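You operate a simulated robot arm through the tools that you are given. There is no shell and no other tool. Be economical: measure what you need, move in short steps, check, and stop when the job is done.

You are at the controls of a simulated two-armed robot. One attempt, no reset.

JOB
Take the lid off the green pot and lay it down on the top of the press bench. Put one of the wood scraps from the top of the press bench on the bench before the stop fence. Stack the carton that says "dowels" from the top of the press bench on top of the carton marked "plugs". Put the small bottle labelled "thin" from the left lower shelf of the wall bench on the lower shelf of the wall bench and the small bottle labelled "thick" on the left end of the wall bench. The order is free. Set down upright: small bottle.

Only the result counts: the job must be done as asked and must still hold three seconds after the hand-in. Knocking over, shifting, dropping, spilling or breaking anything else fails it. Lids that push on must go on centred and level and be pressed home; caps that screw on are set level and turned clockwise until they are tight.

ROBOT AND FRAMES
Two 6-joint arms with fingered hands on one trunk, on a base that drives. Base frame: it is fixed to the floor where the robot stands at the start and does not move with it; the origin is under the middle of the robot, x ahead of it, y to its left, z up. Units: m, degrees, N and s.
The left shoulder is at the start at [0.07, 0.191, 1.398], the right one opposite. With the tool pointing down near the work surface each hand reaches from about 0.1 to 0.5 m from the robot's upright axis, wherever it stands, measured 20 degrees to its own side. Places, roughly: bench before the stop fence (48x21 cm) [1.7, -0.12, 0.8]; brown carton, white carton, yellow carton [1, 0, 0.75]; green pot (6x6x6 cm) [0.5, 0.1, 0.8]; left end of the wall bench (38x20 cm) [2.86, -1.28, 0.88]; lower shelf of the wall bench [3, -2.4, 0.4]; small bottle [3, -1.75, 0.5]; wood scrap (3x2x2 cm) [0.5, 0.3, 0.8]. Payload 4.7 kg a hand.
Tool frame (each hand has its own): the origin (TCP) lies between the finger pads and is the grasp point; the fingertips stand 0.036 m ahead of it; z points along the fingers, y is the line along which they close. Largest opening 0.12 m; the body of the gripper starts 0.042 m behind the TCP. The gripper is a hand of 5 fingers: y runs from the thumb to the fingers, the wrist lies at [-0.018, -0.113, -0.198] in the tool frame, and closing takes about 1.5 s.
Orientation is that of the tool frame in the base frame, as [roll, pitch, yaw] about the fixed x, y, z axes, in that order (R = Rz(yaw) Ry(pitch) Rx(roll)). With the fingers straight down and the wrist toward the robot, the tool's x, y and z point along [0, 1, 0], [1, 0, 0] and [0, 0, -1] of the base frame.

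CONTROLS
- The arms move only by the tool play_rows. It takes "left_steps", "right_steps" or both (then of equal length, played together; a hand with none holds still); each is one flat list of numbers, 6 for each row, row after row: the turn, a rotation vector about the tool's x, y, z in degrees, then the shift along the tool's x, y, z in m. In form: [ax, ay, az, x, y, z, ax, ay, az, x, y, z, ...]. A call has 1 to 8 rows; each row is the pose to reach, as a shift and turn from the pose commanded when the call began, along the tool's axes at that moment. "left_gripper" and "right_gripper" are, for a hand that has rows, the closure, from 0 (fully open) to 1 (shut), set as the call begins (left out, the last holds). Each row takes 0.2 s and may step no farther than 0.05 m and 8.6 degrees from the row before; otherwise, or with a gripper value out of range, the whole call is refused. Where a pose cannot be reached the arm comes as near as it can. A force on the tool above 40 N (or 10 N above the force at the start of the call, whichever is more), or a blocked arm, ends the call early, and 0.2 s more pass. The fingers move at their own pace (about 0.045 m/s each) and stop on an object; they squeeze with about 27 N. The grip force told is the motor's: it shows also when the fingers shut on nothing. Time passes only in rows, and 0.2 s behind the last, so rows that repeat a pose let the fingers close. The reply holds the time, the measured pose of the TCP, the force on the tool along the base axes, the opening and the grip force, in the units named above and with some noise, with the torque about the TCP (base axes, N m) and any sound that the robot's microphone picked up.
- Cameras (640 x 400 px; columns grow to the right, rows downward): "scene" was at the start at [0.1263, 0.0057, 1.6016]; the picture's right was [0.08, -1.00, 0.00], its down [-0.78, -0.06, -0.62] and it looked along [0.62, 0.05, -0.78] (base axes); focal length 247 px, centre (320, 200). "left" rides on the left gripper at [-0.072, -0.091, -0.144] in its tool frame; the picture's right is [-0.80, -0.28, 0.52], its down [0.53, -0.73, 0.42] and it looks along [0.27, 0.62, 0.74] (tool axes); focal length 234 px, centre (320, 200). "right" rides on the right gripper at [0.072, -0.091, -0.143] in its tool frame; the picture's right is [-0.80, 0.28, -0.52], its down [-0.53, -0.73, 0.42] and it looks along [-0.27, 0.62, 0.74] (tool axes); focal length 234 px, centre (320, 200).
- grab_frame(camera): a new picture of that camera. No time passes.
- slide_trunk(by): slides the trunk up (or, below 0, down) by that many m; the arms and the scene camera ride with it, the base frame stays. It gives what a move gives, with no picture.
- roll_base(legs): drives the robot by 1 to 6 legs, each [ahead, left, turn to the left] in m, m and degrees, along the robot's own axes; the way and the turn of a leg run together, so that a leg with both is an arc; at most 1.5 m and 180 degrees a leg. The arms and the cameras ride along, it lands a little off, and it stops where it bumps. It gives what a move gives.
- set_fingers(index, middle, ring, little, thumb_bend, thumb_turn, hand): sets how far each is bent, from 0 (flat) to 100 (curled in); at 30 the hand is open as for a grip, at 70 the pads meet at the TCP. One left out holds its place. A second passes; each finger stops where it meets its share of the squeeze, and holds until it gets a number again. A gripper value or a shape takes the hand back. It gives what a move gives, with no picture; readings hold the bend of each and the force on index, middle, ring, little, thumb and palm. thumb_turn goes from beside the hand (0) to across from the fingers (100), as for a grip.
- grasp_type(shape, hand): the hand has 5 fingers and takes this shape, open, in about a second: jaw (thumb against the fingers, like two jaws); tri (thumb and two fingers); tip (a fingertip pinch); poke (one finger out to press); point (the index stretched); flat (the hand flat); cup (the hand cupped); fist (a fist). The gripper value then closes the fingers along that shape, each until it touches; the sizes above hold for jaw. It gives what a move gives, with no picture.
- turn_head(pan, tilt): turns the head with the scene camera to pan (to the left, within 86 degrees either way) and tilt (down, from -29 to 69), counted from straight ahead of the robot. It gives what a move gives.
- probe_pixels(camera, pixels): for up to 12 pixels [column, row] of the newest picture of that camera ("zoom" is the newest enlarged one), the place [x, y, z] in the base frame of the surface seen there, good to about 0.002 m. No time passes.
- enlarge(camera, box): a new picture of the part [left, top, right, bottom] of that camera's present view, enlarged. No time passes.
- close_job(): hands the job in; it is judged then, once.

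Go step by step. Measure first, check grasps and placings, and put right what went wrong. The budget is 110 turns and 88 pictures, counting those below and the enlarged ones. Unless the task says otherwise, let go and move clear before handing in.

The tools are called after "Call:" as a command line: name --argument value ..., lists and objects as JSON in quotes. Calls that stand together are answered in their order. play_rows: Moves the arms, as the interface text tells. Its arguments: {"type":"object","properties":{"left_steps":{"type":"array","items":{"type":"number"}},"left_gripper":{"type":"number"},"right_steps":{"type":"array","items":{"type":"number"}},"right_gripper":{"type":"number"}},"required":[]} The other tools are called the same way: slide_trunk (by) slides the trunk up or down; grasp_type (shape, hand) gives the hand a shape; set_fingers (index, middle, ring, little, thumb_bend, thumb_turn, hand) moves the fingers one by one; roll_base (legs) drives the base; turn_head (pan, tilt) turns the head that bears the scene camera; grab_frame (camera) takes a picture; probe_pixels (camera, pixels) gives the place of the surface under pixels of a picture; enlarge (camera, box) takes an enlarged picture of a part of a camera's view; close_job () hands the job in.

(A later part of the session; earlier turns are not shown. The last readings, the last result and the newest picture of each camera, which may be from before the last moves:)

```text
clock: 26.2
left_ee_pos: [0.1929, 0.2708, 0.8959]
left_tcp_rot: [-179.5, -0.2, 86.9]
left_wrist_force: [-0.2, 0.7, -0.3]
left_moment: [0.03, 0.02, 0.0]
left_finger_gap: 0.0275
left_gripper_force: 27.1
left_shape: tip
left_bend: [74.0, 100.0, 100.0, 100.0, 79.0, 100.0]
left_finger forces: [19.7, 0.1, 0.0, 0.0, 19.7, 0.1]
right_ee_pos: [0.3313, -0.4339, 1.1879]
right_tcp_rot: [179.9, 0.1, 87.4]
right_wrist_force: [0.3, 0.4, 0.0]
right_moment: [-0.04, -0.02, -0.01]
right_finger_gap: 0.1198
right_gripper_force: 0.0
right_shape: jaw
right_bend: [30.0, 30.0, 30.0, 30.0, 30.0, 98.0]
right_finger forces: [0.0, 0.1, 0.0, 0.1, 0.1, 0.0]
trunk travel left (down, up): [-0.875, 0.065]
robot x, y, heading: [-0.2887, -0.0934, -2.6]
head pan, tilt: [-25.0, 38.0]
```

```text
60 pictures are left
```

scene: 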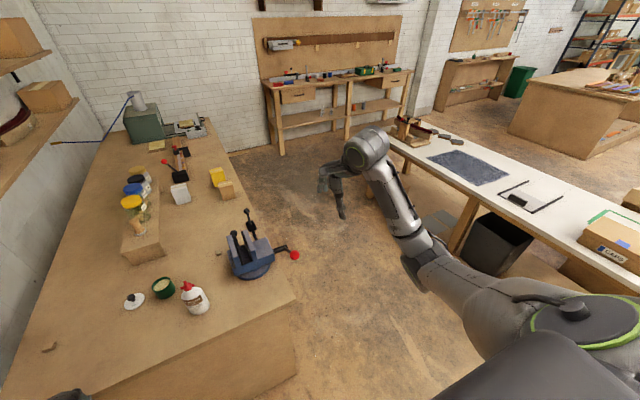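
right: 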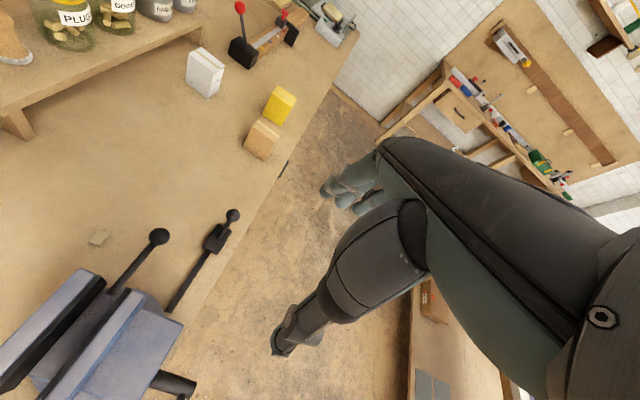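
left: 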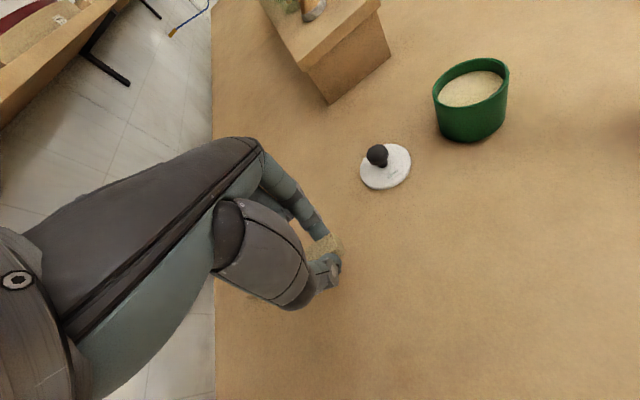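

It bumped something behind after 0.29 m. Measuring the aisle edges now.

Call:
probe_pixels --camera "scene" --pixels '[[294, 296], [294, 255], [228, 150], [393, 145], [470, 200], [385, 135], [300, 370], [298, 300], [320, 130], [265, 83], [340, 160], [440, 225]]'

Call:
turn_head --pan -86 --tilt 40

Call:
grab_frame --camera "scene"

```text
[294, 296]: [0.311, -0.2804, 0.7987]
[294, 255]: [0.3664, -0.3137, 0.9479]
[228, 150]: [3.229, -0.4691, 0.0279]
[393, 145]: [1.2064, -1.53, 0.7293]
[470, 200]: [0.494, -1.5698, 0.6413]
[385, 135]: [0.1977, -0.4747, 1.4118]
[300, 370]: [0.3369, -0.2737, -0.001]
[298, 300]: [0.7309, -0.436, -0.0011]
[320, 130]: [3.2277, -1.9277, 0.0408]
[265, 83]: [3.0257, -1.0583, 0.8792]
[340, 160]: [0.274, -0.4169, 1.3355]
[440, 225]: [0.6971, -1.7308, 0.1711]
```

```text
clock: 27.5
left_ee_pos: [0.1918, 0.2719, 0.8942]
left_tcp_rot: [-179.5, -0.1, 87.0]
left_wrist_force: [0.3, 1.3, 0.2]
left_moment: [0.03, 0.0, 0.0]
left_finger_gap: 0.0276
left_gripper_force: 26.7
left_shape: tip
left_bend: [74.0, 100.0, 100.0, 100.0, 79.0, 100.0]
left_finger forces: [19.7, 0.0, 0.1, 0.1, 19.7, 0.1]
right_ee_pos: [0.3318, -0.4317, 1.1903]
right_tcp_rot: [179.8, 0.0, 87.5]
right_wrist_force: [0.0, -0.2, -0.7]
right_moment: [-0.02, -0.03, 0.02]
right_finger_gap: 0.1197
right_gripper_force: 0.2
right_shape: jaw
right_bend: [30.0, 30.0, 30.0, 30.0, 30.0, 98.0]
right_finger forces: [0.1, 0.0, 0.0, 0.0, 0.0, 0.0]
trunk travel left (down, up): [-0.875, 0.065]
robot x, y, heading: [-0.2885, -0.0927, -2.8]
head pan, tilt: [-85.9, 40.0]
```

```text
59 pictures are left
```

scene: 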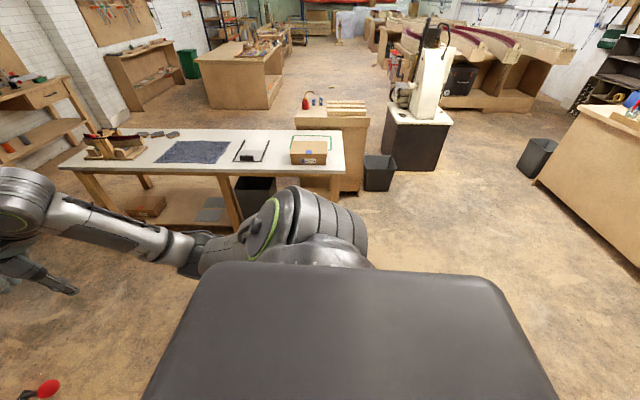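

Aisle is clear from y≈-0.275 (bench edge) to -1.53 (white table), vise handle near (0.37,-0.31). I'll strafe right, drive ahead and then turn to face the bench.

Call:
roll_base --legs '[[0, -0.74, 2.7], [1.05, 0, 0], [0.98, 0, 0], [0, 0, 90]]'

Call:
turn_head --pan 15 --tilt 42

Call:
grab_frame --camera "scene"

```text
clock: 45.5
left_ee_pos: [1.3898, -0.4111, 0.8938]
left_tcp_rot: [-179.4, -0.1, 178.0]
left_wrist_force: [0.7, -0.7, 1.0]
left_moment: [0.01, -0.03, 0.0]
left_finger_gap: 0.0272
left_gripper_force: 26.9
left_shape: tip
left_bend: [74.0, 100.0, 100.0, 100.0, 79.0, 100.0]
left_finger forces: [19.3, 0.1, 0.0, 0.0, 19.3, 0.0]
right_ee_pos: [2.091, -0.257, 1.1878]
right_tcp_rot: [179.9, 0.1, 178.7]
right_wrist_force: [0.9, -0.2, -0.6]
right_moment: [-0.02, 0.04, -0.02]
right_finger_gap: 0.1199
right_gripper_force: 0.0
right_shape: jaw
right_bend: [30.0, 30.0, 30.0, 30.0, 30.0, 98.0]
right_finger forces: [0.0, 0.1, 0.1, 0.1, 0.0, 0.0]
trunk travel left (down, up): [-0.875, 0.065]
robot x, y, heading: [1.7614, -0.8826, 88.1]
head pan, tilt: [-85.9, 40.0]
```

```text
clock: 47.3
left_ee_pos: [1.3902, -0.4106, 0.8942]
left_tcp_rot: [-179.4, -0.1, 178.1]
left_wrist_force: [-0.3, 0.4, 0.3]
left_moment: [0.01, -0.01, -0.03]
left_finger_gap: 0.0274
left_gripper_force: 27.0
left_shape: tip
left_bend: [74.0, 100.0, 100.0, 100.0, 79.0, 100.0]
left_finger forces: [19.2, 0.0, 0.1, 0.1, 19.4, 0.1]
right_ee_pos: [2.0894, -0.2567, 1.189]
right_tcp_rot: [179.9, 0.0, 178.6]
right_wrist_force: [-0.3, -0.3, -0.1]
right_moment: [-0.01, -0.02, -0.01]
right_finger_gap: 0.1197
right_gripper_force: 0.0
right_shape: jaw
right_bend: [30.0, 30.0, 30.0, 30.0, 30.0, 98.0]
right_finger forces: [0.1, 0.0, 0.1, 0.0, 0.0, 0.0]
trunk travel left (down, up): [-0.875, 0.065]
robot x, y, heading: [1.7635, -0.8806, 88.5]
head pan, tilt: [15.0, 42.0]
```

```text
58 pictures are left
```

scene: 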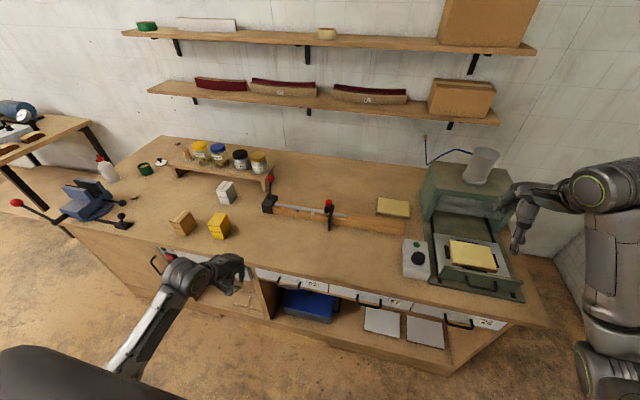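

Good view: the fence runs from (268,210) to (405,232), with the clear strip before it. Enlarging the cartons for labels and measuring the fence.

Call:
enlarge --camera "scene" --box '[160, 165, 420, 290]'

Call:
probe_pixels --camera "scene" --pixels '[[274, 212], [405, 230], [330, 225], [330, 245], [300, 240], [350, 290], [226, 184], [219, 216], [181, 214], [413, 270], [282, 240], [345, 260]]'

```text
2.46 times, centred on (290, 228) of scene
```

zoom: 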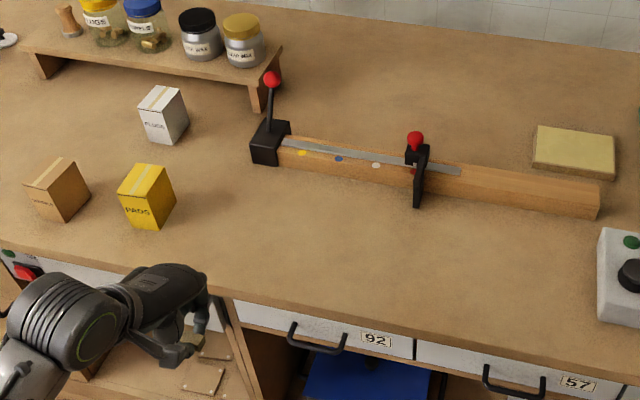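

```text
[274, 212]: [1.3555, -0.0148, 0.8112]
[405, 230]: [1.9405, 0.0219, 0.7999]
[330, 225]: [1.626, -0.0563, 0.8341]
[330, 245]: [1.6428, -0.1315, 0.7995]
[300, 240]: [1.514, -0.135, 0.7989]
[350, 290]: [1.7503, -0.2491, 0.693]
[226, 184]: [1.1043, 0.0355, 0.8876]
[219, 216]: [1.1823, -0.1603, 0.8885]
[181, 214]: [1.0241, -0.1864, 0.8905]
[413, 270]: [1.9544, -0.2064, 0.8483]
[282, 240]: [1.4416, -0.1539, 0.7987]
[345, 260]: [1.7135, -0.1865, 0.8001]
```

Call:
probe_pixels --camera "scene" --pixels '[[485, 152], [480, 180], [430, 190], [500, 205], [470, 255], [470, 152]]'

Call:
enlarge --camera "scene" --box '[165, 170, 245, 245]'

```text
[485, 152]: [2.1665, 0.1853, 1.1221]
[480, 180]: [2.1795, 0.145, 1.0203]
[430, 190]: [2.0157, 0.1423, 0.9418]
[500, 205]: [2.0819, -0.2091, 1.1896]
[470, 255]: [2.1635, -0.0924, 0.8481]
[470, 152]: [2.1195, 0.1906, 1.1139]
```

```text
5.33 times, centred on (205, 208) of scene
```

zoom: 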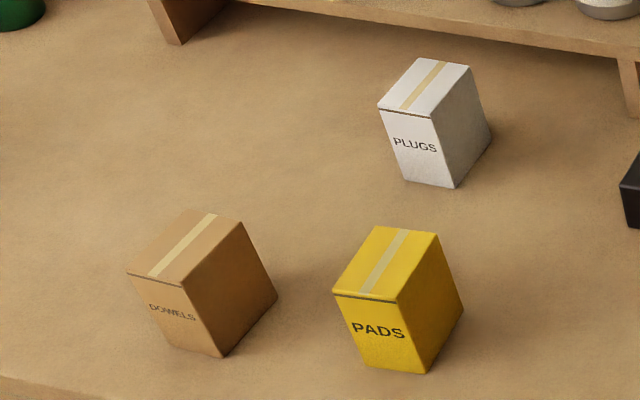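

DOWELS is the brown carton, PADS yellow. Driving forward/right brings the held scrap right over the strip before the fence.

Call:
roll_base --legs '[[0, -0.165, 1.5], [0.25, 0, 0]]'

Call:
grab_frame --camera "left"

```text
clock: 50.1
left_ee_pos: [1.5437, -0.1789, 0.8938]
left_tcp_rot: [-179.5, -0.2, 179.5]
left_wrist_force: [0.2, 0.1, -0.1]
left_moment: [0.01, -0.01, 0.03]
left_finger_gap: 0.0271
left_gripper_force: 27.1
left_shape: tip
left_bend: [74.0, 100.0, 100.0, 100.0, 79.0, 100.0]
left_finger forces: [19.3, 0.1, 0.1, 0.0, 19.3, 0.1]
right_ee_pos: [2.2402, -0.007, 1.1911]
right_tcp_rot: [179.9, 0.0, -180.0]
right_wrist_force: [-0.5, 0.7, -0.3]
right_moment: [-0.03, 0.04, 0.0]
right_finger_gap: 0.12
right_gripper_force: 0.1
right_shape: jaw
right_bend: [30.0, 30.0, 30.0, 30.0, 30.0, 98.0]
right_finger forces: [0.0, 0.0, 0.0, 0.1, 0.0, 0.0]
trunk travel left (down, up): [-0.875, 0.065]
robot x, y, heading: [1.9284, -0.639, 89.5]
head pan, tilt: [15.0, 42.0]
```

```text
55 pictures are left
```

left: 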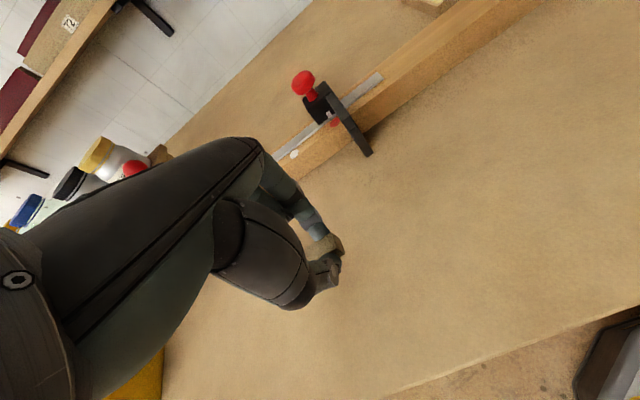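

Over the strip. Shift 5 cm toward the fence centre line and lower to contact.

Call:
play_rows --left_steps '[0, 0, 0, -0.008, 0.027, 0, 0, 0, 0, -0.016, 0.054, 0, 0, 0, 0, -0.016, 0.054, 0.03, 0, 0, 0, -0.016, 0.054, 0.045, 0, 0, 0, -0.016, 0.054, 0.05, 0, 0, 0, -0.016, 0.054, 0.054]'

Call:
enlarge --camera "left" --box '[250, 180, 410, 300]'

```text
clock: 51.5
left_ee_pos: [1.5588, -0.1238, 0.8405]
left_tcp_rot: [-179.6, -0.2, 179.5]
left_wrist_force: [-0.5, 0.1, 0.3]
left_moment: [0.02, 0.0, 0.02]
left_finger_gap: 0.0273
left_gripper_force: 26.6
left_shape: tip
left_bend: [74.0, 100.0, 100.0, 100.0, 79.0, 100.0]
left_finger forces: [19.3, 0.0, 0.0, 0.1, 19.2, 0.1]
right_ee_pos: [2.2399, -0.0057, 1.1881]
right_tcp_rot: [179.8, 0.0, -180.0]
right_wrist_force: [-0.1, -0.4, 0.0]
right_moment: [0.0, -0.03, 0.02]
right_finger_gap: 0.1199
right_gripper_force: 0.3
right_shape: jaw
right_bend: [30.0, 30.0, 30.0, 30.0, 30.0, 98.0]
right_finger forces: [0.0, 0.0, 0.0, 0.0, 0.0, 0.1]
trunk travel left (down, up): [-0.875, 0.065]
robot x, y, heading: [1.9245, -0.6441, 89.7]
head pan, tilt: [15.0, 42.0]
```

```text
3.33 times, centred on (330, 240) of left
```

zoom: 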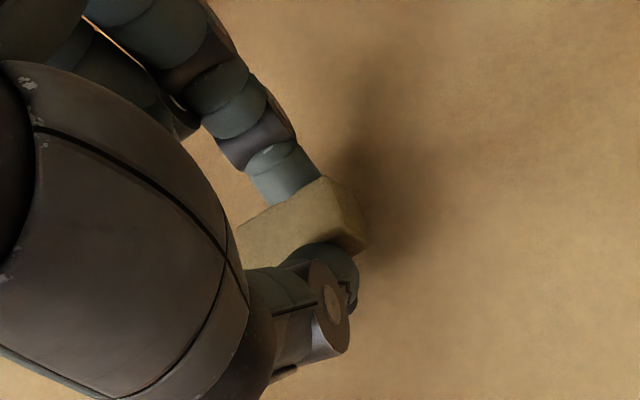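

Nearly down. Final millimetres to contact, then release and rise.

Call:
play_rows --left_steps '[0, 0, 0, 0, 0, 0.002, 0, 0, 0, 0, 0, 0.004, 0, 0, 0, 0, 0, 0.005]'

Call:
play_rows --left_steps '[0, 0, 0, 0, 0, 0, 0, 0, 0, 0, 0, 0, 0, 0, 0, 0, 0, 0, 0, 0, 0, 0, 0, 0, 0, 0, 0, 0, 0, -0.04, 0, 0, 0, 0, 0, -0.08]' --left_gripper 0.55

Call:
grab_frame --camera "left"

```text
clock: 52.3
left_ee_pos: [1.5591, -0.1251, 0.8365]
left_tcp_rot: [-179.5, -0.2, 179.6]
left_wrist_force: [-0.5, -0.6, 0.5]
left_moment: [-0.02, 0.01, 0.0]
left_finger_gap: 0.0273
left_gripper_force: 27.9
left_shape: tip
left_bend: [74.0, 100.0, 100.0, 100.0, 79.0, 100.0]
left_finger forces: [19.3, 0.0, 0.0, 0.0, 19.3, 0.0]
right_ee_pos: [2.2404, -0.0064, 1.1886]
right_tcp_rot: [179.8, 0.0, -180.0]
right_wrist_force: [0.3, 0.5, 0.1]
right_moment: [0.01, 0.03, 0.0]
right_finger_gap: 0.1199
right_gripper_force: 0.1
right_shape: jaw
right_bend: [30.0, 30.0, 30.0, 30.0, 30.0, 98.0]
right_finger forces: [0.1, 0.1, 0.1, 0.0, 0.0, 0.0]
trunk travel left (down, up): [-0.875, 0.065]
robot x, y, heading: [1.9268, -0.6433, 89.9]
head pan, tilt: [15.0, 42.0]
```

```text
clock: 53.7
left_ee_pos: [1.5566, -0.1227, 0.9145]
left_tcp_rot: [-179.5, -0.2, 179.5]
left_wrist_force: [0.5, -0.3, 0.7]
left_moment: [0.0, -0.01, 0.01]
left_finger_gap: 0.0541
left_gripper_force: 0.0
left_shape: tip
left_bend: [73.0, 98.0, 99.0, 99.0, 72.0, 100.0]
left_finger forces: [0.0, 0.0, 0.0, 0.0, 0.0, 0.1]
right_ee_pos: [2.2396, -0.0052, 1.1886]
right_tcp_rot: [179.8, 0.0, -180.0]
right_wrist_force: [0.3, -0.7, 1.1]
right_moment: [0.0, 0.0, 0.0]
right_finger_gap: 0.1199
right_gripper_force: 0.1
right_shape: jaw
right_bend: [30.0, 30.0, 30.0, 30.0, 30.0, 98.0]
right_finger forces: [0.0, 0.0, 0.1, 0.0, 0.1, 0.0]
trunk travel left (down, up): [-0.875, 0.065]
robot x, y, heading: [1.929, -0.64, 89.9]
head pan, tilt: [15.0, 42.0]
```

```text
53 pictures are left
```

left: 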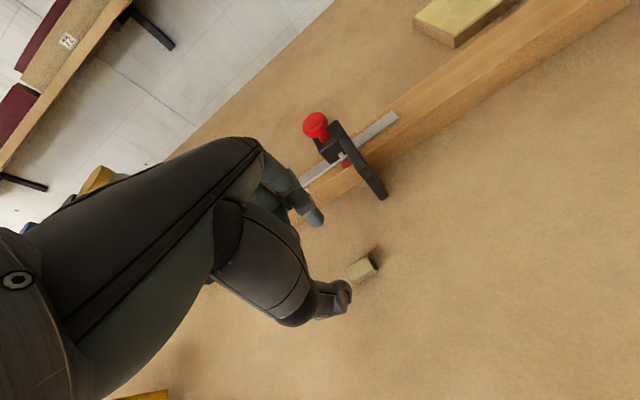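

Scrap lies in the strip before the fence. Next back off, strafe left toward the cartons, and set the left hand to jaw.

Call:
roll_base --legs '[[-0.28, 0, 0], [0, 0.68, 0]]'

Call:
grasp_type --hand "left" --shape "jaw"

Call:
turn_head --pan 12 --tilt 45

Call:
grab_frame --camera "scene"

```text
clock: 59.2
left_ee_pos: [0.8558, -0.4106, 0.9148]
left_tcp_rot: [-179.5, -0.3, 179.5]
left_wrist_force: [0.2, -0.4, -0.2]
left_moment: [0.01, -0.01, -0.04]
left_finger_gap: 0.0538
left_gripper_force: 0.1
left_shape: tip
left_bend: [73.0, 98.0, 99.0, 99.0, 72.0, 100.0]
left_finger forces: [0.0, 0.0, 0.0, 0.0, 0.1, 0.0]
right_ee_pos: [1.5388, -0.2929, 1.1882]
right_tcp_rot: [179.8, 0.0, -179.9]
right_wrist_force: [0.2, -0.1, 0.1]
right_moment: [0.0, 0.03, 0.03]
right_finger_gap: 0.12
right_gripper_force: 0.0
right_shape: jaw
right_bend: [30.0, 30.0, 30.0, 30.0, 30.0, 98.0]
right_finger forces: [0.1, 0.0, 0.0, 0.0, 0.1, 0.0]
trunk travel left (down, up): [-0.875, 0.065]
robot x, y, heading: [1.2268, -0.9284, 89.9]
head pan, tilt: [15.0, 42.0]
```

```text
clock: 60.1
left_ee_pos: [0.8553, -0.412, 0.9144]
left_tcp_rot: [-179.7, -0.2, 179.5]
left_wrist_force: [-0.1, -0.3, -0.3]
left_moment: [-0.03, 0.01, 0.0]
left_finger_gap: 0.1198
left_gripper_force: 0.1
left_shape: jaw
left_bend: [30.0, 30.0, 30.0, 30.0, 30.0, 98.0]
left_finger forces: [0.0, 0.1, 0.1, 0.0, 0.0, 0.0]
right_ee_pos: [1.5377, -0.2925, 1.1883]
right_tcp_rot: [179.8, 0.0, -179.9]
right_wrist_force: [0.3, -0.1, 1.2]
right_moment: [-0.01, -0.03, -0.01]
right_finger_gap: 0.1199
right_gripper_force: 0.3
right_shape: jaw
right_bend: [30.0, 30.0, 30.0, 30.0, 30.0, 98.0]
right_finger forces: [0.1, 0.1, 0.0, 0.1, 0.0, 0.0]
trunk travel left (down, up): [-0.875, 0.065]
robot x, y, heading: [1.2275, -0.9304, 90.0]
head pan, tilt: [15.0, 42.0]
```

```text
clock: 60.7
left_ee_pos: [0.8554, -0.4106, 0.9152]
left_tcp_rot: [-179.6, -0.3, 179.5]
left_wrist_force: [0.1, 0.0, 0.1]
left_moment: [0.0, -0.01, -0.02]
left_finger_gap: 0.1199
left_gripper_force: 0.3
left_shape: jaw
left_bend: [30.0, 30.0, 30.0, 30.0, 30.0, 98.0]
left_finger forces: [0.1, 0.0, 0.0, 0.0, 0.1, 0.0]
right_ee_pos: [1.5378, -0.2923, 1.1882]
right_tcp_rot: [179.8, 0.0, -179.9]
right_wrist_force: [0.0, 0.6, 0.7]
right_moment: [0.01, -0.03, 0.01]
right_finger_gap: 0.1197
right_gripper_force: 0.1
right_shape: jaw
right_bend: [30.0, 30.0, 30.0, 30.0, 30.0, 98.0]
right_finger forces: [0.0, 0.0, 0.0, 0.1, 0.1, 0.1]
trunk travel left (down, up): [-0.875, 0.065]
robot x, y, heading: [1.2271, -0.9283, 90.0]
head pan, tilt: [12.0, 45.0]
```

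```text
52 pictures are left
```

scene: 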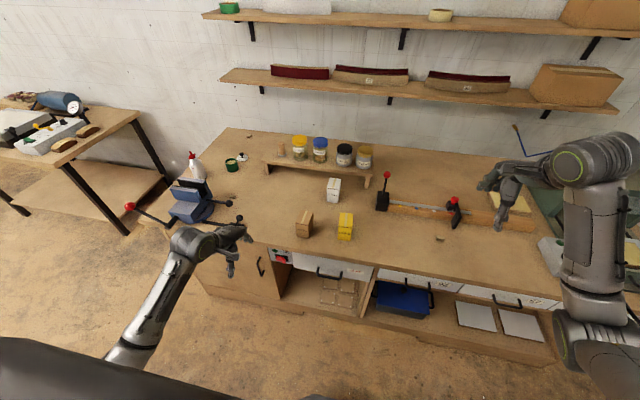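

Call:
enlarge --camera "scene" --box '[280, 160, 380, 260]'

Call:
grab_frame --camera "left"

```text
4.00 times, centred on (330, 210) of scene
```

zoom: 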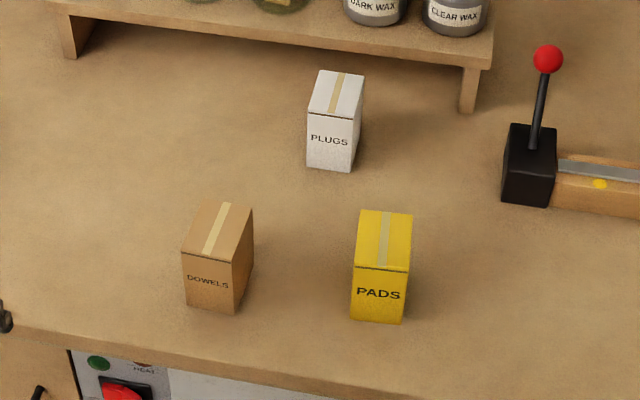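

```text
50 pictures are left
```

left: 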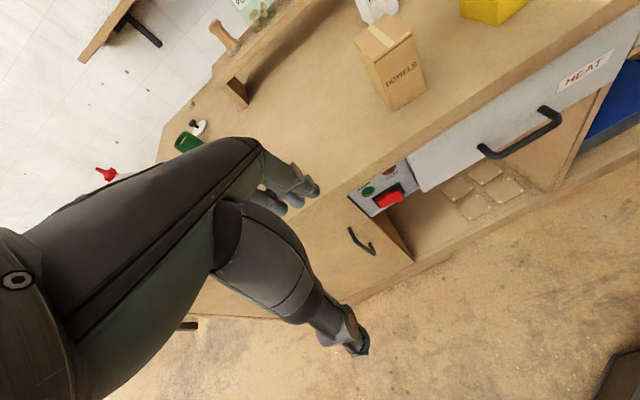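

Probing top corners (slightly inset) of the brown and white cartons.

Call:
probe_pixels --camera "zoom" --pixels '[[203, 204], [250, 212], [235, 258], [187, 248], [322, 74], [362, 78], [355, 116], [310, 112], [212, 307], [190, 302], [333, 168], [384, 240]]'

```text
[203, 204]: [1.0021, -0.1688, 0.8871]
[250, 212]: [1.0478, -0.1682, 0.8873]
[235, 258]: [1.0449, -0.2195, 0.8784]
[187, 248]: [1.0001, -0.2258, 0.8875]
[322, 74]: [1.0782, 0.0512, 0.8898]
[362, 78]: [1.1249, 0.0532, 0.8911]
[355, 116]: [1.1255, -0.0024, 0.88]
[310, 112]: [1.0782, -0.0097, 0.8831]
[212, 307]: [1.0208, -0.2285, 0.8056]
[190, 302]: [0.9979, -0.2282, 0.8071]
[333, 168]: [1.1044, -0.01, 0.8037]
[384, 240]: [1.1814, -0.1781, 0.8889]
```

Brown: centre (1.024,-0.197), 5×6.3 cm, top 0.889; white centre (1.102, 0.022). Raise the hand, drive in to working distance.

Call:
play_rows --left_steps '[0, 0, 0, 0, 0, -0.04, 0, 0, 0, 0, 0, -0.08]'

Call:
roll_base --legs '[[0, -0.055, 0], [0.285, 0, 0]]'

```text
clock: 61.3
left_ee_pos: [0.8537, -0.4089, 0.9936]
left_tcp_rot: [-179.3, -0.2, 179.5]
left_wrist_force: [0.1, 0.5, -0.5]
left_moment: [-0.01, -0.03, -0.01]
left_finger_gap: 0.1199
left_gripper_force: 0.1
left_shape: jaw
left_bend: [30.0, 30.0, 30.0, 30.0, 30.0, 98.0]
left_finger forces: [0.0, 0.1, 0.0, 0.0, 0.0, 0.1]
right_ee_pos: [1.5367, -0.2917, 1.1887]
right_tcp_rot: [179.9, 0.0, -179.9]
right_wrist_force: [0.1, -0.1, 0.4]
right_moment: [0.01, -0.03, 0.02]
right_finger_gap: 0.1195
right_gripper_force: 0.1
right_shape: jaw
right_bend: [30.0, 30.0, 30.0, 30.0, 30.0, 98.0]
right_finger forces: [0.0, 0.1, 0.0, 0.0, 0.1, 0.0]
trunk travel left (down, up): [-0.875, 0.065]
robot x, y, heading: [1.2248, -0.9287, 89.7]
head pan, tilt: [12.0, 45.0]
```

```text
clock: 63.8
left_ee_pos: [0.9128, -0.1265, 0.9942]
left_tcp_rot: [-179.5, -0.2, 179.3]
left_wrist_force: [-0.5, -0.4, -0.2]
left_moment: [0.0, -0.01, 0.02]
left_finger_gap: 0.1199
left_gripper_force: 0.1
left_shape: jaw
left_bend: [30.0, 30.0, 30.0, 30.0, 30.0, 98.0]
left_finger forces: [0.0, 0.0, 0.0, 0.0, 0.1, 0.0]
right_ee_pos: [1.5959, -0.0132, 1.1884]
right_tcp_rot: [179.8, 0.2, -180.0]
right_wrist_force: [-0.4, 0.1, 0.2]
right_moment: [0.01, -0.02, -0.02]
right_finger_gap: 0.1198
right_gripper_force: 0.1
right_shape: jaw
right_bend: [30.0, 30.0, 30.0, 30.0, 30.0, 98.0]
right_finger forces: [0.0, 0.0, 0.0, 0.0, 0.1, 0.0]
trunk travel left (down, up): [-0.875, 0.065]
robot x, y, heading: [1.2807, -0.647, 89.7]
head pan, tilt: [12.0, 45.0]
```

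Call:
play_rows --left_steps '[0, 0, 0, -0.037, -0.023, 0, 0, 0, 0, -0.074, -0.046, 0, 0, 0, 0, -0.111, -0.07, 0.01, 0, 0, 0, -0.111, -0.07, 0.04]'

Call:
grab_frame --camera "left"

Call:
enlarge --camera "scene" --box '[220, 160, 420, 320]'

```text
clock: 64.8
left_ee_pos: [1.0218, -0.1967, 0.9511]
left_tcp_rot: [-179.6, -0.2, 179.3]
left_wrist_force: [-0.4, -0.6, 0.5]
left_moment: [0.01, -0.03, 0.01]
left_finger_gap: 0.12
left_gripper_force: 0.1
left_shape: jaw
left_bend: [30.0, 30.0, 30.0, 30.0, 30.0, 98.0]
left_finger forces: [0.0, 0.0, 0.1, 0.0, 0.1, 0.1]
right_ee_pos: [1.5941, -0.0128, 1.189]
right_tcp_rot: [179.8, 0.1, 179.9]
right_wrist_force: [-0.9, -0.2, 0.1]
right_moment: [0.02, -0.01, -0.02]
right_finger_gap: 0.1199
right_gripper_force: 0.1
right_shape: jaw
right_bend: [30.0, 30.0, 30.0, 30.0, 30.0, 98.0]
right_finger forces: [0.0, 0.0, 0.0, 0.0, 0.0, 0.0]
trunk travel left (down, up): [-0.875, 0.065]
robot x, y, heading: [1.2822, -0.6456, 89.7]
head pan, tilt: [12.0, 45.0]
```

```text
49 pictures are left
```

left: 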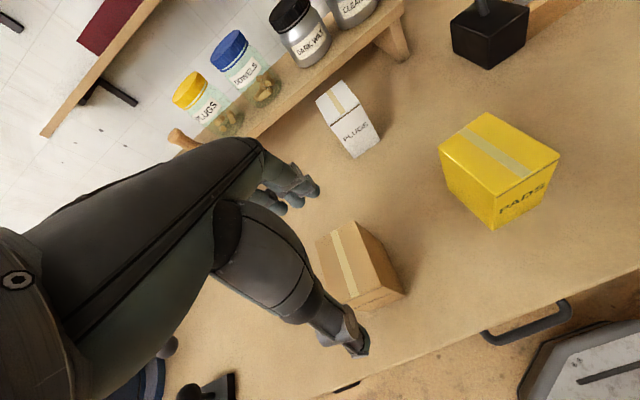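

```text
2.50 times, centred on (320, 240) of scene
```

zoom: 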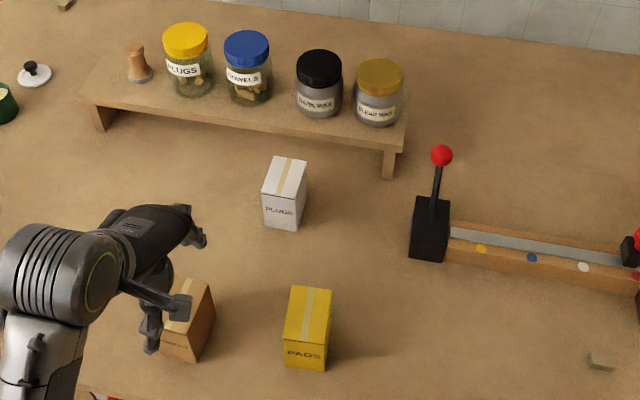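

Carton is between fingers and thumb. Descend 8 cm and grip.

Call:
play_rows --left_steps '[0, 0, 0, -0.002, 0, 0.04, 0, 0, 0, -0.002, 0, 0.08]'

Call:
play_rows --left_steps '[0, 0, 0, 0, 0, 0, 0, 0, 0, 0, 0, 0, 0, 0, 0, 0, 0, 0, 0, 0, 0, 0, 0, 0, 0, 0, 0, 0, 0, 0, 0, 0, 0, 0, 0, 0, 0, 0, 0, 0, 0, 0]' --left_gripper 1

Call:
grab_frame --camera "left"

```text
clock: 65.4
left_ee_pos: [1.0253, -0.1967, 0.8732]
left_tcp_rot: [-179.5, -0.2, 179.3]
left_wrist_force: [-0.2, 0.7, 0.1]
left_moment: [-0.01, 0.01, -0.01]
left_finger_gap: 0.12
left_gripper_force: 0.0
left_shape: jaw
left_bend: [30.0, 30.0, 30.0, 30.0, 30.0, 98.0]
left_finger forces: [0.1, 0.1, 0.0, 0.0, 0.0, 0.1]
right_ee_pos: [1.596, -0.0125, 1.1899]
right_tcp_rot: [179.9, 0.1, 179.9]
right_wrist_force: [0.4, 1.0, -0.2]
right_moment: [0.03, -0.02, -0.01]
right_finger_gap: 0.1196
right_gripper_force: 0.1
right_shape: jaw
right_bend: [30.0, 30.0, 30.0, 30.0, 30.0, 98.0]
right_finger forces: [0.0, 0.1, 0.1, 0.0, 0.0, 0.0]
trunk travel left (down, up): [-0.875, 0.065]
robot x, y, heading: [1.2831, -0.6479, 89.9]
head pan, tilt: [12.0, 45.0]
```

```text
clock: 67.0
left_ee_pos: [1.0255, -0.1963, 0.8734]
left_tcp_rot: [-179.4, -0.1, 179.2]
left_wrist_force: [0.2, -0.4, 0.1]
left_moment: [0.0, -0.01, -0.04]
left_finger_gap: 0.0643
left_gripper_force: 26.6
left_shape: jaw
left_bend: [74.0, 43.0, 41.0, 43.0, 69.0, 100.0]
left_finger forces: [13.4, 7.3, 3.1, 0.0, 24.0, 0.1]
right_ee_pos: [1.5955, -0.0129, 1.1882]
right_tcp_rot: [179.8, 0.0, 179.9]
right_wrist_force: [0.3, -0.2, 0.5]
right_moment: [0.01, -0.01, -0.02]
right_finger_gap: 0.1202
right_gripper_force: 0.0
right_shape: jaw
right_bend: [30.0, 30.0, 30.0, 30.0, 30.0, 98.0]
right_finger forces: [0.1, 0.0, 0.1, 0.1, 0.1, 0.0]
trunk travel left (down, up): [-0.875, 0.065]
robot x, y, heading: [1.2856, -0.6475, 89.9]
head pan, tilt: [12.0, 45.0]
```

```text
47 pictures are left
```

left: 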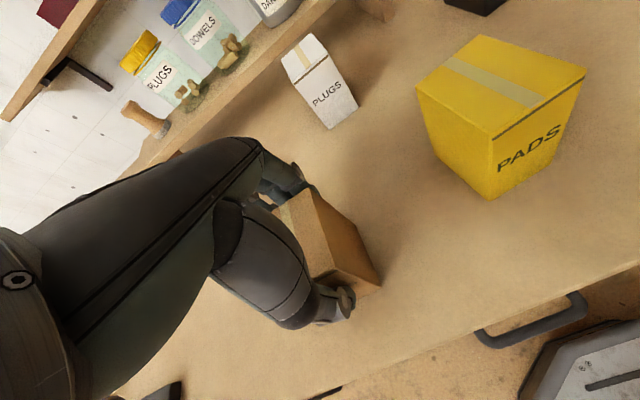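

Firm grip (gap 0.064). Lift 14 cm and check the riser/jar clearance behind the white carton.

Call:
play_rows --left_steps '[0, 0, 0, 0, 0, -0.02, 0, 0, 0, 0, 0, -0.06, 0, 0, 0, 0, 0, -0.1, 0, 0, 0, 0, 0, -0.13]'

Call:
grab_frame --camera "scene"

Call:
probe_pixels --camera "scene" --pixels '[[300, 208], [260, 200], [318, 212], [320, 182], [350, 188], [350, 210], [370, 214]]'

```text
clock: 68.0
left_ee_pos: [1.0217, -0.1972, 1.0048]
left_tcp_rot: [-179.5, -0.2, 179.3]
left_wrist_force: [0.3, 0.4, -1.9]
left_moment: [-0.01, -0.02, 0.01]
left_finger_gap: 0.0645
left_gripper_force: 26.7
left_shape: jaw
left_bend: [74.0, 43.0, 41.0, 43.0, 69.0, 100.0]
left_finger forces: [13.6, 7.4, 3.2, 0.0, 24.0, 0.0]
right_ee_pos: [1.595, -0.0108, 1.188]
right_tcp_rot: [179.9, 0.1, 179.9]
right_wrist_force: [0.3, 0.8, 0.0]
right_moment: [0.03, -0.03, -0.01]
right_finger_gap: 0.1198
right_gripper_force: 0.0
right_shape: jaw
right_bend: [30.0, 30.0, 30.0, 30.0, 30.0, 98.0]
right_finger forces: [0.1, 0.1, 0.0, 0.0, 0.0, 0.0]
trunk travel left (down, up): [-0.875, 0.065]
robot x, y, heading: [1.2855, -0.6447, 89.6]
head pan, tilt: [12.0, 45.0]
```

```text
46 pictures are left
```

scene: 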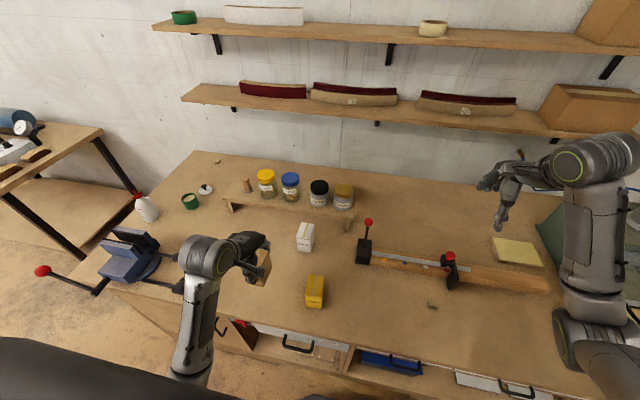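

```text
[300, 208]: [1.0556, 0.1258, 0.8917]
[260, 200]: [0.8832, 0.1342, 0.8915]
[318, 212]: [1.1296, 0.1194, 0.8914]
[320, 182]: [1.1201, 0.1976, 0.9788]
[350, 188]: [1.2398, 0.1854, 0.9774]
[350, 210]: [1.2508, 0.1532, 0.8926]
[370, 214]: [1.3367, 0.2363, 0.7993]
```

Riser front is at y≈0.118, jars farther back: clear. Extend over the white carton at z≈1.05.

Call:
play_rows --left_steps '[0, 0, 0, -0.013, 0.037, -0.01, 0, 0, 0, -0.026, 0.074, -0.02, 0, 0, 0, -0.039, 0.11, -0.03, 0, 0, 0, -0.052, 0.147, -0.04, 0, 0, 0, -0.065, 0.184, -0.04, 0, 0, 0, -0.077, 0.221, -0.04]'

Call:
grab_frame --camera "left"

```text
clock: 69.4
left_ee_pos: [1.1058, 0.0228, 1.0398]
left_tcp_rot: [-179.3, -0.1, 179.3]
left_wrist_force: [0.9, 0.8, -2.5]
left_moment: [0.03, 0.02, -0.02]
left_finger_gap: 0.0642
left_gripper_force: 26.9
left_shape: jaw
left_bend: [74.0, 43.0, 41.0, 43.0, 69.0, 100.0]
left_finger forces: [13.7, 7.4, 3.3, 0.0, 24.1, 0.0]
right_ee_pos: [1.5957, -0.0102, 1.1864]
right_tcp_rot: [180.0, 0.0, 179.9]
right_wrist_force: [-0.2, 0.3, 0.0]
right_moment: [-0.03, -0.01, -0.04]
right_finger_gap: 0.1198
right_gripper_force: 0.1
right_shape: jaw
right_bend: [30.0, 30.0, 30.0, 30.0, 30.0, 98.0]
right_finger forces: [0.0, 0.1, 0.0, 0.1, 0.1, 0.0]
trunk travel left (down, up): [-0.875, 0.065]
robot x, y, heading: [1.284, -0.6459, 89.5]
head pan, tilt: [12.0, 45.0]
```

```text
45 pictures are left
```

left: 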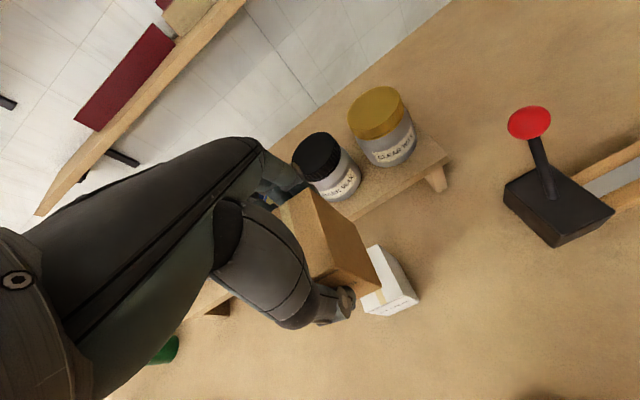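

Position reached, level. Lower with the trunk 6 cm, then check alignment.

Call:
slide_trunk --by -0.06

Call:
grab_frame --camera "left"

Call:
enlarge --camera "left" --box '[270, 180, 430, 320]'

Call:
enlarge --camera "scene" --box '[240, 170, 380, 290]'

```text
clock: 70.4
left_ee_pos: [1.1048, 0.0222, 0.9821]
left_tcp_rot: [-179.5, -0.2, 179.3]
left_wrist_force: [0.2, 0.3, -2.9]
left_moment: [-0.02, -0.02, 0.02]
left_finger_gap: 0.0641
left_gripper_force: 26.9
left_shape: jaw
left_bend: [74.0, 43.0, 41.0, 43.0, 69.0, 100.0]
left_finger forces: [13.7, 7.4, 3.3, 0.0, 24.0, 0.0]
right_ee_pos: [1.596, -0.0116, 1.1293]
right_tcp_rot: [179.8, -0.1, 179.9]
right_wrist_force: [1.1, -0.6, 0.2]
right_moment: [0.01, -0.01, 0.0]
right_finger_gap: 0.1198
right_gripper_force: 0.0
right_shape: jaw
right_bend: [30.0, 30.0, 30.0, 30.0, 30.0, 98.0]
right_finger forces: [0.1, 0.0, 0.0, 0.1, 0.1, 0.0]
trunk travel left (down, up): [-0.815, 0.125]
robot x, y, heading: [1.2864, -0.6438, 89.6]
head pan, tilt: [12.0, 45.0]
```

```text
44 pictures are left
```

left: 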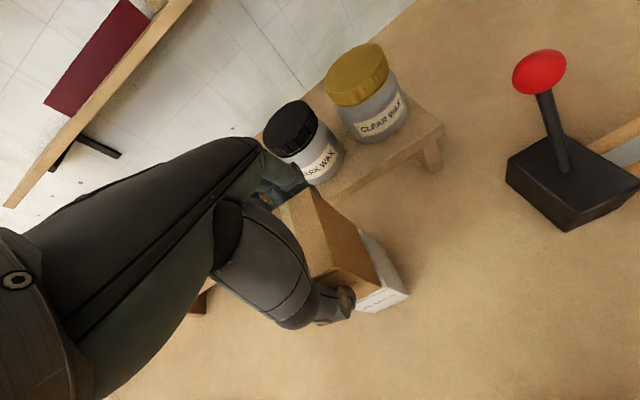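

```text
2.86 times, centred on (350, 250) of left
```

zoom: 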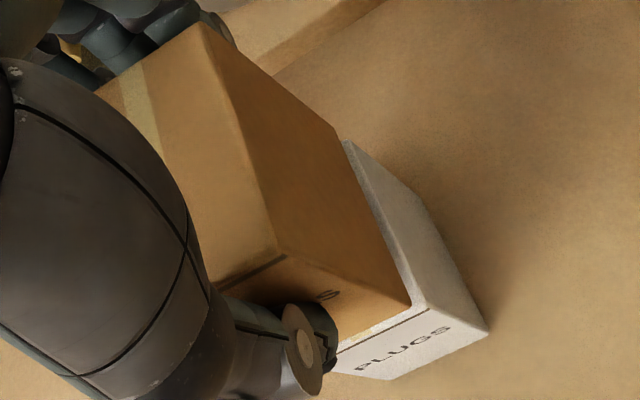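

```text
3.33 times, centred on (310, 230) of scene
```

zoom: 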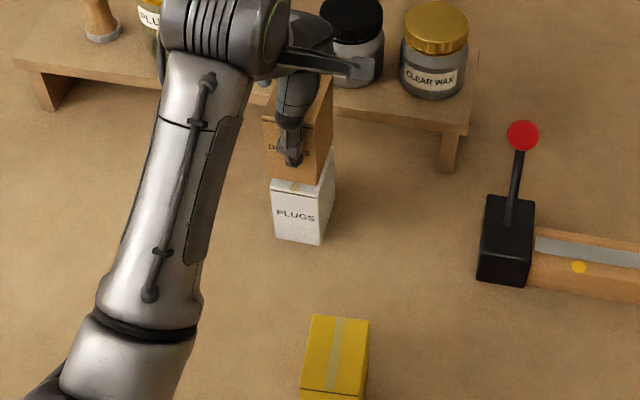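

Call:
probe_pixels --camera "left" --pixels '[[379, 283], [380, 285], [376, 286], [384, 283], [386, 286], [366, 235], [357, 228]]'

```text
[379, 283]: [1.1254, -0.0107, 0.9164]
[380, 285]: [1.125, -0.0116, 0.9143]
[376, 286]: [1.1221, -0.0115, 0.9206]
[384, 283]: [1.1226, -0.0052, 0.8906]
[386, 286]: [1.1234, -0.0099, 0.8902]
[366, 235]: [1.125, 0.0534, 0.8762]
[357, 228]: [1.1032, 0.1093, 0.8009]
```

Corners align within ~2 mm. Lower the last 2 cm until contact.

Call:
play_rows --left_steps '[0, 0, 0, 0, 0.001, 0.008, 0, 0, 0, 0, 0.001, 0.014, 0, 0, 0, 0, 0.001, 0.017, 0, 0, 0, 0, 0.001, 0.019]'

```text
clock: 71.4
left_ee_pos: [1.105, 0.0228, 0.965]
left_tcp_rot: [-179.7, -0.2, 179.2]
left_wrist_force: [0.2, 0.3, 5.8]
left_moment: [-0.04, 0.06, 0.02]
left_finger_gap: 0.0642
left_gripper_force: 27.6
left_shape: jaw
left_bend: [74.0, 43.0, 41.0, 43.0, 69.0, 100.0]
left_finger forces: [13.9, 7.6, 3.5, 0.1, 24.8, 0.1]
right_ee_pos: [1.5953, -0.0133, 1.1295]
right_tcp_rot: [179.9, 0.0, 179.9]
right_wrist_force: [-0.4, -0.4, 0.7]
right_moment: [0.02, 0.01, 0.0]
right_finger_gap: 0.1199
right_gripper_force: 0.2
right_shape: jaw
right_bend: [30.0, 30.0, 30.0, 30.0, 30.0, 98.0]
right_finger forces: [0.0, 0.1, 0.0, 0.0, 0.1, 0.1]
trunk travel left (down, up): [-0.815, 0.125]
robot x, y, heading: [1.2821, -0.6475, 89.7]
head pan, tilt: [12.0, 45.0]
```

Contact (load transferred). Open fully, wait, then rise.

Call:
play_rows --left_steps '[0, 0, 0, 0, 0, 0, 0, 0, 0, 0, 0, 0, 0, 0, 0, 0, 0, 0, 0, 0, 0, 0, 0, 0, 0, 0, 0, 0, 0, 0, 0, 0, 0, 0, 0, -0.02, 0, 0, 0, 0, 0, -0.05, 0, 0, 0, 0, 0, -0.09]' --left_gripper 0.1

Call:
grab_frame --camera "left"

```text
clock: 73.2
left_ee_pos: [1.1069, 0.0227, 1.0506]
left_tcp_rot: [-179.4, -0.1, 179.3]
left_wrist_force: [0.2, 0.0, -0.2]
left_moment: [0.0, -0.02, 0.02]
left_finger_gap: 0.1079
left_gripper_force: 0.1
left_shape: jaw
left_bend: [27.0, 32.0, 31.0, 31.0, 41.0, 98.0]
left_finger forces: [0.0, 0.1, 0.0, 0.0, 0.0, 0.0]
right_ee_pos: [1.5962, -0.0118, 1.1281]
right_tcp_rot: [179.7, -0.1, 179.9]
right_wrist_force: [0.0, -0.1, 0.5]
right_moment: [-0.05, -0.01, 0.0]
right_finger_gap: 0.1198
right_gripper_force: 0.0
right_shape: jaw
right_bend: [30.0, 30.0, 30.0, 30.0, 30.0, 98.0]
right_finger forces: [0.0, 0.0, 0.0, 0.1, 0.1, 0.0]
trunk travel left (down, up): [-0.815, 0.125]
robot x, y, heading: [1.2827, -0.6464, 89.9]
head pan, tilt: [12.0, 45.0]
```

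```text
41 pictures are left
```

left: 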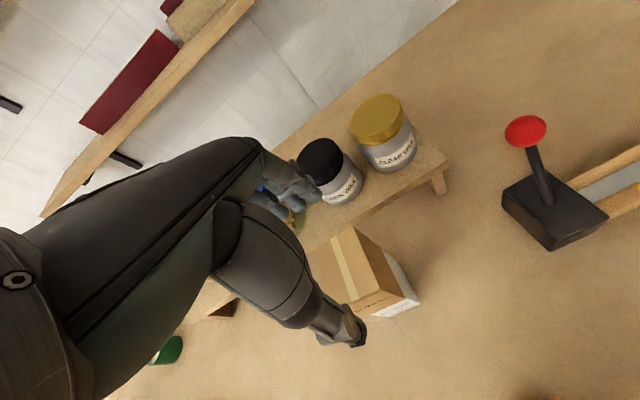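

The dowels carton sits squarely on the plugs carton. Raise the trunk, back off, turn toward the wall bench and look.

Call:
slide_trunk --by 0.06

Call:
roll_base --legs '[[-0.38, 0, 0], [0, 0, -90], [0.55, 0, 0], [0, -0.55, 0]]'

Call:
turn_head --pan 0 --tilt 35

Call:
grab_frame --camera "scene"

```text
clock: 74.2
left_ee_pos: [1.1085, 0.0249, 1.1096]
left_tcp_rot: [-179.4, -0.2, 179.3]
left_wrist_force: [-0.1, -0.6, -0.3]
left_moment: [0.0, -0.01, 0.01]
left_finger_gap: 0.1081
left_gripper_force: 0.1
left_shape: jaw
left_bend: [27.0, 32.0, 31.0, 31.0, 41.0, 98.0]
left_finger forces: [0.0, 0.0, 0.0, 0.0, 0.0, 0.0]
right_ee_pos: [1.5963, -0.0118, 1.1879]
right_tcp_rot: [-180.0, -0.1, 179.9]
right_wrist_force: [0.6, -0.3, -0.8]
right_moment: [-0.01, 0.03, -0.01]
right_finger_gap: 0.1198
right_gripper_force: 0.0
right_shape: jaw
right_bend: [30.0, 30.0, 30.0, 30.0, 30.0, 98.0]
right_finger forces: [0.1, 0.0, 0.0, 0.1, 0.0, 0.0]
trunk travel left (down, up): [-0.875, 0.065]
robot x, y, heading: [1.2847, -0.6487, 90.0]
head pan, tilt: [12.0, 45.0]
```

```text
clock: 86.0
left_ee_pos: [2.4742, -1.3799, 1.1105]
left_tcp_rot: [-179.4, -0.2, 89.9]
left_wrist_force: [-0.4, 0.9, 1.3]
left_moment: [-0.02, -0.02, 0.04]
left_finger_gap: 0.1078
left_gripper_force: 0.1
left_shape: jaw
left_bend: [27.0, 32.0, 31.0, 31.0, 41.0, 98.0]
left_finger forces: [0.1, 0.1, 0.1, 0.0, 0.1, 0.0]
right_ee_pos: [2.4428, -1.8687, 1.1879]
right_tcp_rot: [179.7, 0.1, 90.3]
right_wrist_force: [-0.6, -0.4, -0.6]
right_moment: [-0.02, -0.03, -0.02]
right_finger_gap: 0.1199
right_gripper_force: 0.0
right_shape: jaw
right_bend: [30.0, 30.0, 30.0, 30.0, 30.0, 98.0]
right_finger forces: [0.1, 0.1, 0.0, 0.0, 0.0, 0.0]
trunk travel left (down, up): [-0.875, 0.065]
robot x, y, heading: [1.8061, -1.5644, 0.1]
head pan, tilt: [12.0, 45.0]
```

```text
clock: 86.7
left_ee_pos: [2.4747, -1.3815, 1.1108]
left_tcp_rot: [-179.4, -0.2, 89.8]
left_wrist_force: [-0.9, -0.1, -0.3]
left_moment: [0.03, -0.03, 0.0]
left_finger_gap: 0.1082
left_gripper_force: 0.0
left_shape: jaw
left_bend: [27.0, 32.0, 31.0, 31.0, 41.0, 98.0]
left_finger forces: [0.1, 0.1, 0.1, 0.1, 0.0, 0.1]
right_ee_pos: [2.4436, -1.8707, 1.1884]
right_tcp_rot: [179.9, 0.0, 90.4]
right_wrist_force: [0.4, 0.3, -0.9]
right_moment: [0.02, 0.01, 0.03]
right_finger_gap: 0.1197
right_gripper_force: 0.1
right_shape: jaw
right_bend: [30.0, 30.0, 30.0, 30.0, 30.0, 98.0]
right_finger forces: [0.0, 0.0, 0.0, 0.0, 0.0, 0.0]
trunk travel left (down, up): [-0.875, 0.065]
robot x, y, heading: [1.8063, -1.5602, -0.0]
head pan, tilt: [0.0, 35.0]
```

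```text
40 pictures are left
```

scene: 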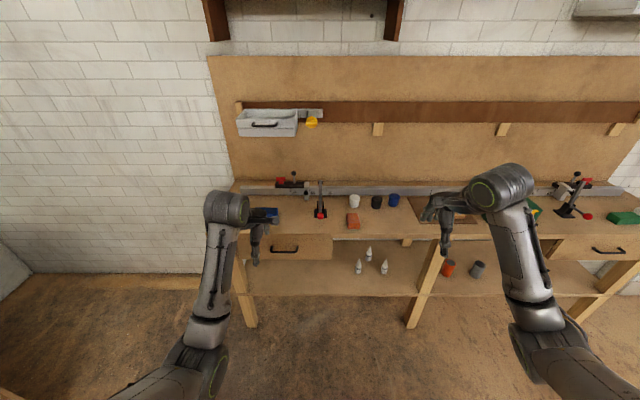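

Call:
enlarge --camera "scene" --box '[230, 170, 430, 300]'

Call:
enlarge --camera "scene" --box '[340, 235, 410, 285]'

Call:
probe_pixels --camera "scene" --pixels '[[358, 268], [369, 255], [384, 268], [368, 280], [320, 290], [290, 233], [370, 235], [436, 268], [448, 268], [550, 270], [295, 275], [245, 275]]'

```text
3.08 times, centred on (330, 235) of scene
```

zoom: 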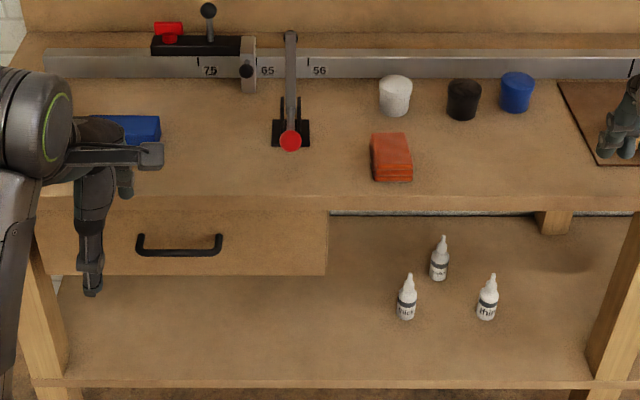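

```text
8.00 times, centred on (375, 260) of scene
```

zoom: 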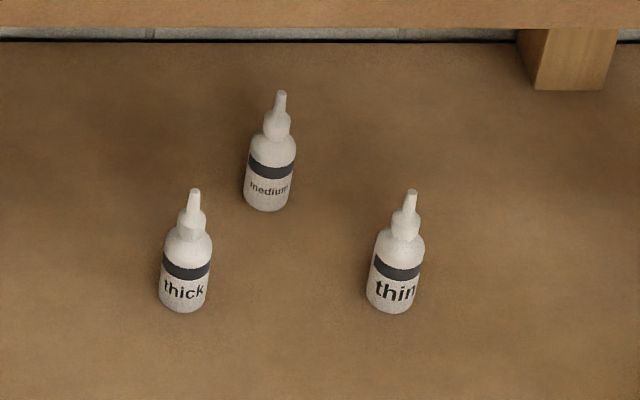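

```text
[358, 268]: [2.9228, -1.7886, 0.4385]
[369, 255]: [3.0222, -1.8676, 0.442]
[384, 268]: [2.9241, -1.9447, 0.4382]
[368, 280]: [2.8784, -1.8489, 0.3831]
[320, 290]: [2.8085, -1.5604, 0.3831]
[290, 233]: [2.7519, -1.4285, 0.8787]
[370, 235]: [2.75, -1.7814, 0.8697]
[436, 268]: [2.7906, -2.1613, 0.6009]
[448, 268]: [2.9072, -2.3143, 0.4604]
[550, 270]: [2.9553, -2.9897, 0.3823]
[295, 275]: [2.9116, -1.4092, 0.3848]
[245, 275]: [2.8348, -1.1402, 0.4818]
```

Thick is at (2.93,-1.79), thin (2.93,-1.945), medium (3.03,-1.87) on shelf z 0.383. Measure bottle profile, under-table clearances and arm geometry.

Call:
probe_pixels --camera "zoom" --pixels '[[194, 192], [190, 225], [188, 245], [186, 300], [183, 310], [411, 192], [404, 225], [400, 245], [395, 305], [280, 93], [166, 290], [207, 290]]'

Call:
probe_pixels --camera "scene" --pixels '[[205, 355], [225, 205], [530, 345], [500, 185], [405, 241], [320, 260], [340, 240], [290, 258], [400, 320], [265, 213], [575, 168], [480, 268]]'

```text
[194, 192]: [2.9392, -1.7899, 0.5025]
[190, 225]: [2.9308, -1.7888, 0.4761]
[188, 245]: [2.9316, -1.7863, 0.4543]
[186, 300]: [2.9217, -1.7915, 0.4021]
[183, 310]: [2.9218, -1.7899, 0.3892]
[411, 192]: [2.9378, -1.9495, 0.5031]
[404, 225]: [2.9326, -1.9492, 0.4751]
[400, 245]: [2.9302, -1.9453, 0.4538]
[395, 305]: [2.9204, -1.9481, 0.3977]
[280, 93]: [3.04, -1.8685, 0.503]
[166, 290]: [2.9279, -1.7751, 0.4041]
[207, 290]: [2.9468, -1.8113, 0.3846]
```

```text
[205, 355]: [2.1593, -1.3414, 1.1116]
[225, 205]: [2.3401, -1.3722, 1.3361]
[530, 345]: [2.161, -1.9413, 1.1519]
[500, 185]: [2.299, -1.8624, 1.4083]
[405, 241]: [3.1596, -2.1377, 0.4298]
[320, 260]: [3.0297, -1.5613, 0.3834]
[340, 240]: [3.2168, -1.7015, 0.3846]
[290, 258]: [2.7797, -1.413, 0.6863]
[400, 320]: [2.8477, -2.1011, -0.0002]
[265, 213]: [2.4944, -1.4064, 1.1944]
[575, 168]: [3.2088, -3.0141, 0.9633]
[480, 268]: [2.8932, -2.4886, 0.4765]
```

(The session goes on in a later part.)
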